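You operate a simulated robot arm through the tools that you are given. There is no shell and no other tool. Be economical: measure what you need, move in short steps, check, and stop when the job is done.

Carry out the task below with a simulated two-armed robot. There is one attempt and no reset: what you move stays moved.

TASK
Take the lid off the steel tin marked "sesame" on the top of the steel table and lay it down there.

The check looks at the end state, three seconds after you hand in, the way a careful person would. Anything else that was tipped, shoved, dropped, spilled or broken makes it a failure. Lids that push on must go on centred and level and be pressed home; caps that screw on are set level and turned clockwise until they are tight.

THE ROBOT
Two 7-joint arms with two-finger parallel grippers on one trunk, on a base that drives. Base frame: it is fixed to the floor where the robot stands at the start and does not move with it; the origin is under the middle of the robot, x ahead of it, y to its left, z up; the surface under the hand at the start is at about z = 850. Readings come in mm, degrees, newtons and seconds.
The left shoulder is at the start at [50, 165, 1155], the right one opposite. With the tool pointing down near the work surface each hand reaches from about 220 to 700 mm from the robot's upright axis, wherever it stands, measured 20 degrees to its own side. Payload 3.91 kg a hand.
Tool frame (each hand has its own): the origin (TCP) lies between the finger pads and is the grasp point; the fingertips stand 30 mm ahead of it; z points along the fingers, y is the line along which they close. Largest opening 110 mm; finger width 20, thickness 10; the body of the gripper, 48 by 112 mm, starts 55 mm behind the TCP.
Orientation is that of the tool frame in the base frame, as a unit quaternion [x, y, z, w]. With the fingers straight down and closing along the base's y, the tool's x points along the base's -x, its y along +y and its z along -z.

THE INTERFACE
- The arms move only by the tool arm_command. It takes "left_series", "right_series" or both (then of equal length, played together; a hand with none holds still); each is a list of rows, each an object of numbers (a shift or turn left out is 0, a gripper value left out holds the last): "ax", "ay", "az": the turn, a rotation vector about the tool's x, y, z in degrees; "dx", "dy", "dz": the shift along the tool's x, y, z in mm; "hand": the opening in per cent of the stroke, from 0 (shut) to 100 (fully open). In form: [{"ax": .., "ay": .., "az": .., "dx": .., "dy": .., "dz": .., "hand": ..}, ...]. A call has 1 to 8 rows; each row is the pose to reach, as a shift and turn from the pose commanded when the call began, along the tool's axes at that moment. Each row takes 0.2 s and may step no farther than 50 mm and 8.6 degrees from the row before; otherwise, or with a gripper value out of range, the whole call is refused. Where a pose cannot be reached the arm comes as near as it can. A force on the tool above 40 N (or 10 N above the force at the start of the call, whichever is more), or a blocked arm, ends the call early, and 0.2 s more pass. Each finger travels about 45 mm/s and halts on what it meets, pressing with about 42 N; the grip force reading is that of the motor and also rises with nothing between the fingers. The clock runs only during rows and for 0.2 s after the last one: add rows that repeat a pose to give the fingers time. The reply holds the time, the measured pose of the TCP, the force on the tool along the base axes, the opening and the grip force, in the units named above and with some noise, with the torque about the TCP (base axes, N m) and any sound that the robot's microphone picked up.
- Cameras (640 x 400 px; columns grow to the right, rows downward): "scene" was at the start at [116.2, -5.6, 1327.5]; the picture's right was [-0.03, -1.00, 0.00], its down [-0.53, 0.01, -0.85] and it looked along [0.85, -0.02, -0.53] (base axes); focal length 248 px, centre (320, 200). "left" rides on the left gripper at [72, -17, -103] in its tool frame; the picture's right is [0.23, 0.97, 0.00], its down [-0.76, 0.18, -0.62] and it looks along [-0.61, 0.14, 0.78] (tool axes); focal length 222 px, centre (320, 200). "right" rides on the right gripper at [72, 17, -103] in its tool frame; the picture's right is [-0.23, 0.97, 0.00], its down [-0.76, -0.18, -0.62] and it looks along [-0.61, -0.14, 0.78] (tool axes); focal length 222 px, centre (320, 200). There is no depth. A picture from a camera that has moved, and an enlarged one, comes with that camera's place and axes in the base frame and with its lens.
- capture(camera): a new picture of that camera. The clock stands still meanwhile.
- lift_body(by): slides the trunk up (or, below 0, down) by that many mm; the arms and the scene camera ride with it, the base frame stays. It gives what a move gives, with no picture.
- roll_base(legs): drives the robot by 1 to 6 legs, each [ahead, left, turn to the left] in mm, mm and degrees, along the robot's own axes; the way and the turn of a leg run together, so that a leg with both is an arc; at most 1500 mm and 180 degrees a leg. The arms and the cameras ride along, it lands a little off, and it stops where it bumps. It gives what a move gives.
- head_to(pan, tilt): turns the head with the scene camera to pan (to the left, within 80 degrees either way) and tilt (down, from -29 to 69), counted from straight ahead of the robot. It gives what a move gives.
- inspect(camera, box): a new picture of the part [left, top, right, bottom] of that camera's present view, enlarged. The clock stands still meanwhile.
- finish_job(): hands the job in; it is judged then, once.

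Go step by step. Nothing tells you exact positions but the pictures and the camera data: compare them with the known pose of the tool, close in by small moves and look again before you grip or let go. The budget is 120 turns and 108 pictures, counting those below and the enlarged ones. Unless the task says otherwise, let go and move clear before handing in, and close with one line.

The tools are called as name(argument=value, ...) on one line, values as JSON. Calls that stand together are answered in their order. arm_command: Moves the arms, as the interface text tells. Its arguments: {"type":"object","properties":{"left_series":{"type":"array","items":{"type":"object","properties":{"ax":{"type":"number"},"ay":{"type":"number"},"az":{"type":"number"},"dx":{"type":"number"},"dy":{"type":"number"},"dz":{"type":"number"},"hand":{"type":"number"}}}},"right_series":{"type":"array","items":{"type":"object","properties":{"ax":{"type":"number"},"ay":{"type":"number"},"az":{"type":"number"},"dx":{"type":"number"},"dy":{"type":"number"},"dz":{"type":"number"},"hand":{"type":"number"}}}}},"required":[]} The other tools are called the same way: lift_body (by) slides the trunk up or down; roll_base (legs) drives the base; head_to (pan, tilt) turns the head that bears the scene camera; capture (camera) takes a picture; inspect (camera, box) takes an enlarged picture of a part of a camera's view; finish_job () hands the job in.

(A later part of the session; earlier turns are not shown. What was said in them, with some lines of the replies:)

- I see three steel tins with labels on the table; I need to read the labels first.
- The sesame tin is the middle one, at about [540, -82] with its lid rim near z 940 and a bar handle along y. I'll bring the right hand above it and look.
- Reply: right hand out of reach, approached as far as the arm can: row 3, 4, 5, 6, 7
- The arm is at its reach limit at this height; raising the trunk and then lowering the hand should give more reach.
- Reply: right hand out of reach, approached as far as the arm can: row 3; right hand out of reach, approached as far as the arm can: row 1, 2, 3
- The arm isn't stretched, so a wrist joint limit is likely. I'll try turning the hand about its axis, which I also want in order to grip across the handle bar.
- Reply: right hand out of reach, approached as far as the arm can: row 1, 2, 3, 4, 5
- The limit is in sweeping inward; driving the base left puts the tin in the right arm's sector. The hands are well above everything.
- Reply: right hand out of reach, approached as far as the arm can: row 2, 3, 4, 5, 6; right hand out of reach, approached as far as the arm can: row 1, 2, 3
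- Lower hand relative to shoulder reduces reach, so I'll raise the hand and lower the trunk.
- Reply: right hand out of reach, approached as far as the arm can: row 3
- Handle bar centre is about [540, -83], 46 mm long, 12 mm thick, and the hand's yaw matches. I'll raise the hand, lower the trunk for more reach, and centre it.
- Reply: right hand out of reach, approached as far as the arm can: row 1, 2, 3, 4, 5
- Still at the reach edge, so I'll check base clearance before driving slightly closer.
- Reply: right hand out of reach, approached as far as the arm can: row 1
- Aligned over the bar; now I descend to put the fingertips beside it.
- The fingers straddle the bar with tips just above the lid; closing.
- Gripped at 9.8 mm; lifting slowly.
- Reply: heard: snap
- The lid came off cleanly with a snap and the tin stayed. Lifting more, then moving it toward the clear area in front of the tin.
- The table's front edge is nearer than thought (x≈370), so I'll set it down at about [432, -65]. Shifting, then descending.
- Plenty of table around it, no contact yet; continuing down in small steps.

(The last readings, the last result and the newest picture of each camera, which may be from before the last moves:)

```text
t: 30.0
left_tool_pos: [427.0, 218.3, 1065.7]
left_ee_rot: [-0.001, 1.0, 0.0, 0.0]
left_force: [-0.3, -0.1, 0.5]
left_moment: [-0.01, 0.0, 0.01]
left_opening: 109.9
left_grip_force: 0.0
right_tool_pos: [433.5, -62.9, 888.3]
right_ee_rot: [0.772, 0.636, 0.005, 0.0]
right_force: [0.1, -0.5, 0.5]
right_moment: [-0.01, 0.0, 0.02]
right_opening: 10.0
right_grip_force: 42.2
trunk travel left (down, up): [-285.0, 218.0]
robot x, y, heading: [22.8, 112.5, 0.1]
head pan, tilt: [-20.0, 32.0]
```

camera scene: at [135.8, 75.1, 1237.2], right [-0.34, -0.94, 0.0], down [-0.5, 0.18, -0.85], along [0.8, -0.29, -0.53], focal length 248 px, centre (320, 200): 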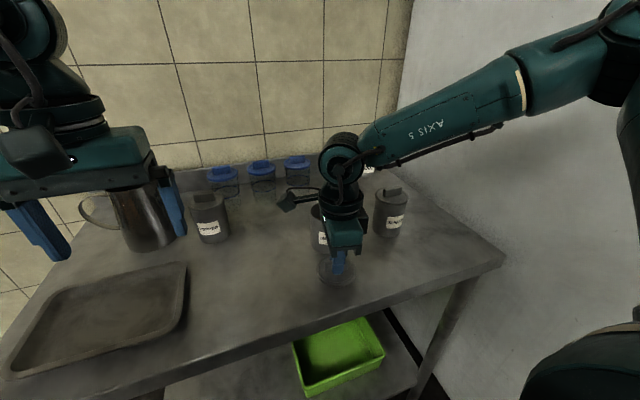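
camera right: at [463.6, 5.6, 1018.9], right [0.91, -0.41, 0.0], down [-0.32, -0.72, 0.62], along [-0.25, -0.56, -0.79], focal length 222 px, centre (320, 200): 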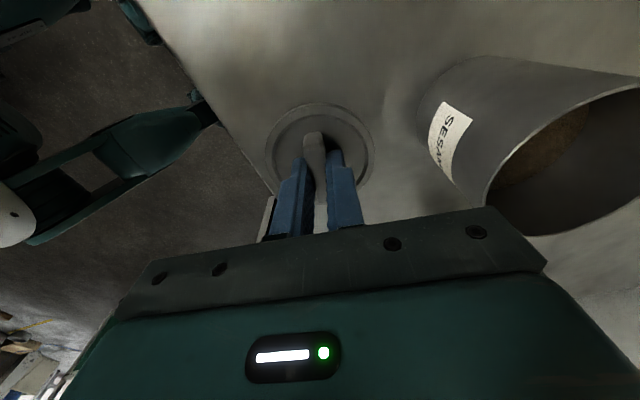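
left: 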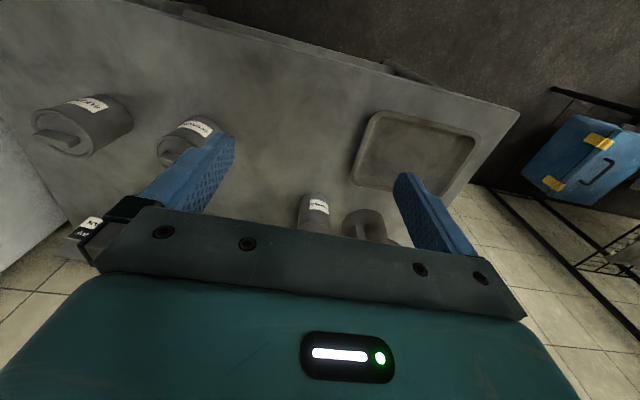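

arm_command(right_series=[{"dz": 1}, {"dz": 2}, {"dz": 3}, {"dz": 4}])

inspect(camera="scene", box=[280, 230, 408, 310])

```text
t: 31.0
left_tool_pos: [425.7, 218.6, 1068.4]
left_ee_rot: [-0.001, 1.0, 0.001, 0.001]
left_force: [-0.5, 0.7, -0.2]
left_moment: [-0.01, -0.02, 0.02]
left_opening: 109.9
left_grip_force: 0.1
right_tool_pos: [433.4, -62.9, 886.5]
right_ee_rot: [0.771, 0.637, 0.006, 0.001]
right_force: [-0.9, -3.4, 20.4]
right_moment: [-0.17, 0.1, -0.01]
right_opening: 9.9
right_grip_force: 42.0
trunk travel left (down, up): [-285.0, 218.0]
robot x, y, heading: [25.6, 114.2, -0.1]
head pan, tilt: [-20.0, 32.0]
```

```text
5.00 times, centred on (344, 270) of scene
camera zoom: at [134.5, 75.4, 1237.7], right [-0.34, -0.94, 0.0], down [-0.5, 0.18, -0.85], along [0.8, -0.29, -0.53], focal length 1241 px, centre (200, -150)
```

zoom: 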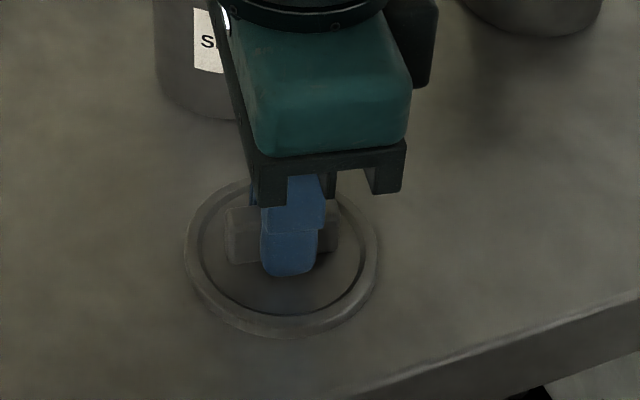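

Contact with the table (20 N). I'll ease off a touch and open just enough to clear the bar.

arm_command(right_series=[{"dz": -1.5}, {"dz": -1.5, "hand": 15}, {"dz": -1.5, "hand": 28}, {"dz": -1.5, "hand": 28}, {"dz": -1.5, "hand": 28}])

inspect(camera="right", box=[224, 100, 416, 220])

```text
t: 32.2
left_tool_pos: [425.7, 218.6, 1067.3]
left_ee_rot: [-0.001, 1.0, -0.001, 0.0]
left_force: [0.2, -0.6, -0.5]
left_moment: [-0.01, 0.0, -0.01]
left_opening: 110.3
left_grip_force: 0.1
right_tool_pos: [434.1, -62.4, 886.7]
right_ee_rot: [0.772, 0.636, 0.005, -0.001]
right_force: [4.0, 0.5, 12.9]
right_moment: [-0.01, -0.05, 0.02]
right_opening: 27.9
right_grip_force: 0.1
trunk travel left (down, up): [-285.0, 218.0]
robot x, y, heading: [22.9, 112.4, -0.1]
head pan, tilt: [-20.0, 32.0]
```

```text
3.33 times, centred on (320, 160) of right
camera zoom: at [462.6, 4.8, 990.1], right [0.91, -0.41, 0.0], down [-0.32, -0.72, 0.62], along [-0.25, -0.56, -0.79], focal length 740 px, centre (320, 333)
```

zoom: 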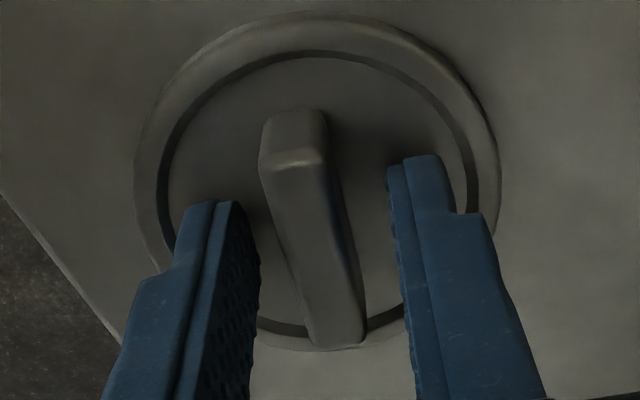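

Released; rising straight up.

arm_command(right_series=[{"dz": -8}, {"dz": -20}, {"dz": -45}, {"dz": -80}, {"dz": -120}, {"dz": -155}])

capture(camera="scene")

capture(camera="right")

```text
t: 33.6
left_tool_pos: [426.5, 219.1, 1066.1]
left_ee_rot: [-0.001, 1.0, 0.0, 0.001]
left_force: [-0.1, -0.7, 0.3]
left_moment: [0.0, 0.01, 0.0]
left_opening: 109.8
left_grip_force: 0.1
right_tool_pos: [433.1, -65.5, 1040.4]
right_ee_rot: [0.771, 0.636, 0.004, -0.001]
right_force: [0.1, 0.4, 0.8]
right_moment: [0.01, -0.02, -0.02]
right_opening: 30.9
right_grip_force: 0.1
trunk travel left (down, up): [-285.0, 218.0]
robot x, y, heading: [25.1, 109.1, 0.1]
head pan, tilt: [-20.0, 32.0]
```

```text
71 pictures are left
camera scene: at [135.6, 75.2, 1237.2], right [-0.34, -0.94, 0.0], down [-0.5, 0.18, -0.85], along [0.8, -0.29, -0.53], focal length 248 px, centre (320, 200)
```

scene: 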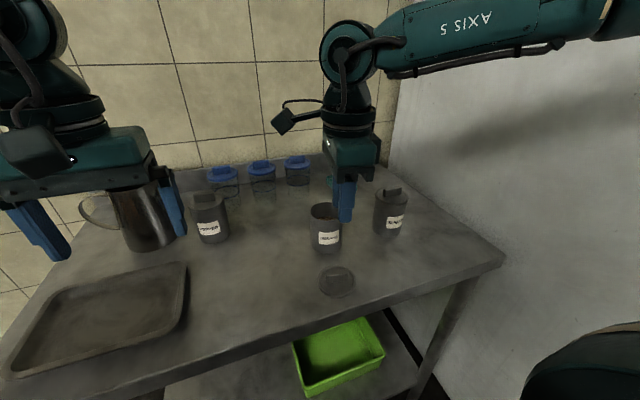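

```text
70 pictures are left
camera right: at [462.3, 2.0, 1144.0], right [0.91, -0.41, 0.0], down [-0.32, -0.72, 0.62], along [-0.25, -0.56, -0.79], focal length 222 px, centre (320, 200)
```

right: 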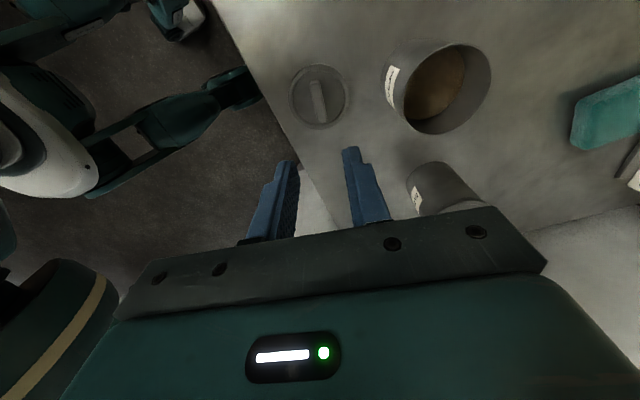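

The lid lies flat on the table, the tin stands upright, nothing else has moved and the hands are clear, so I'm handing in.

finish_job()

```text
The job is handed in.
```

The lid is off the "sesame" tin and lies flat on the steel table just in front of it; the tin is still upright, and the pictures show nothing else disturbed.
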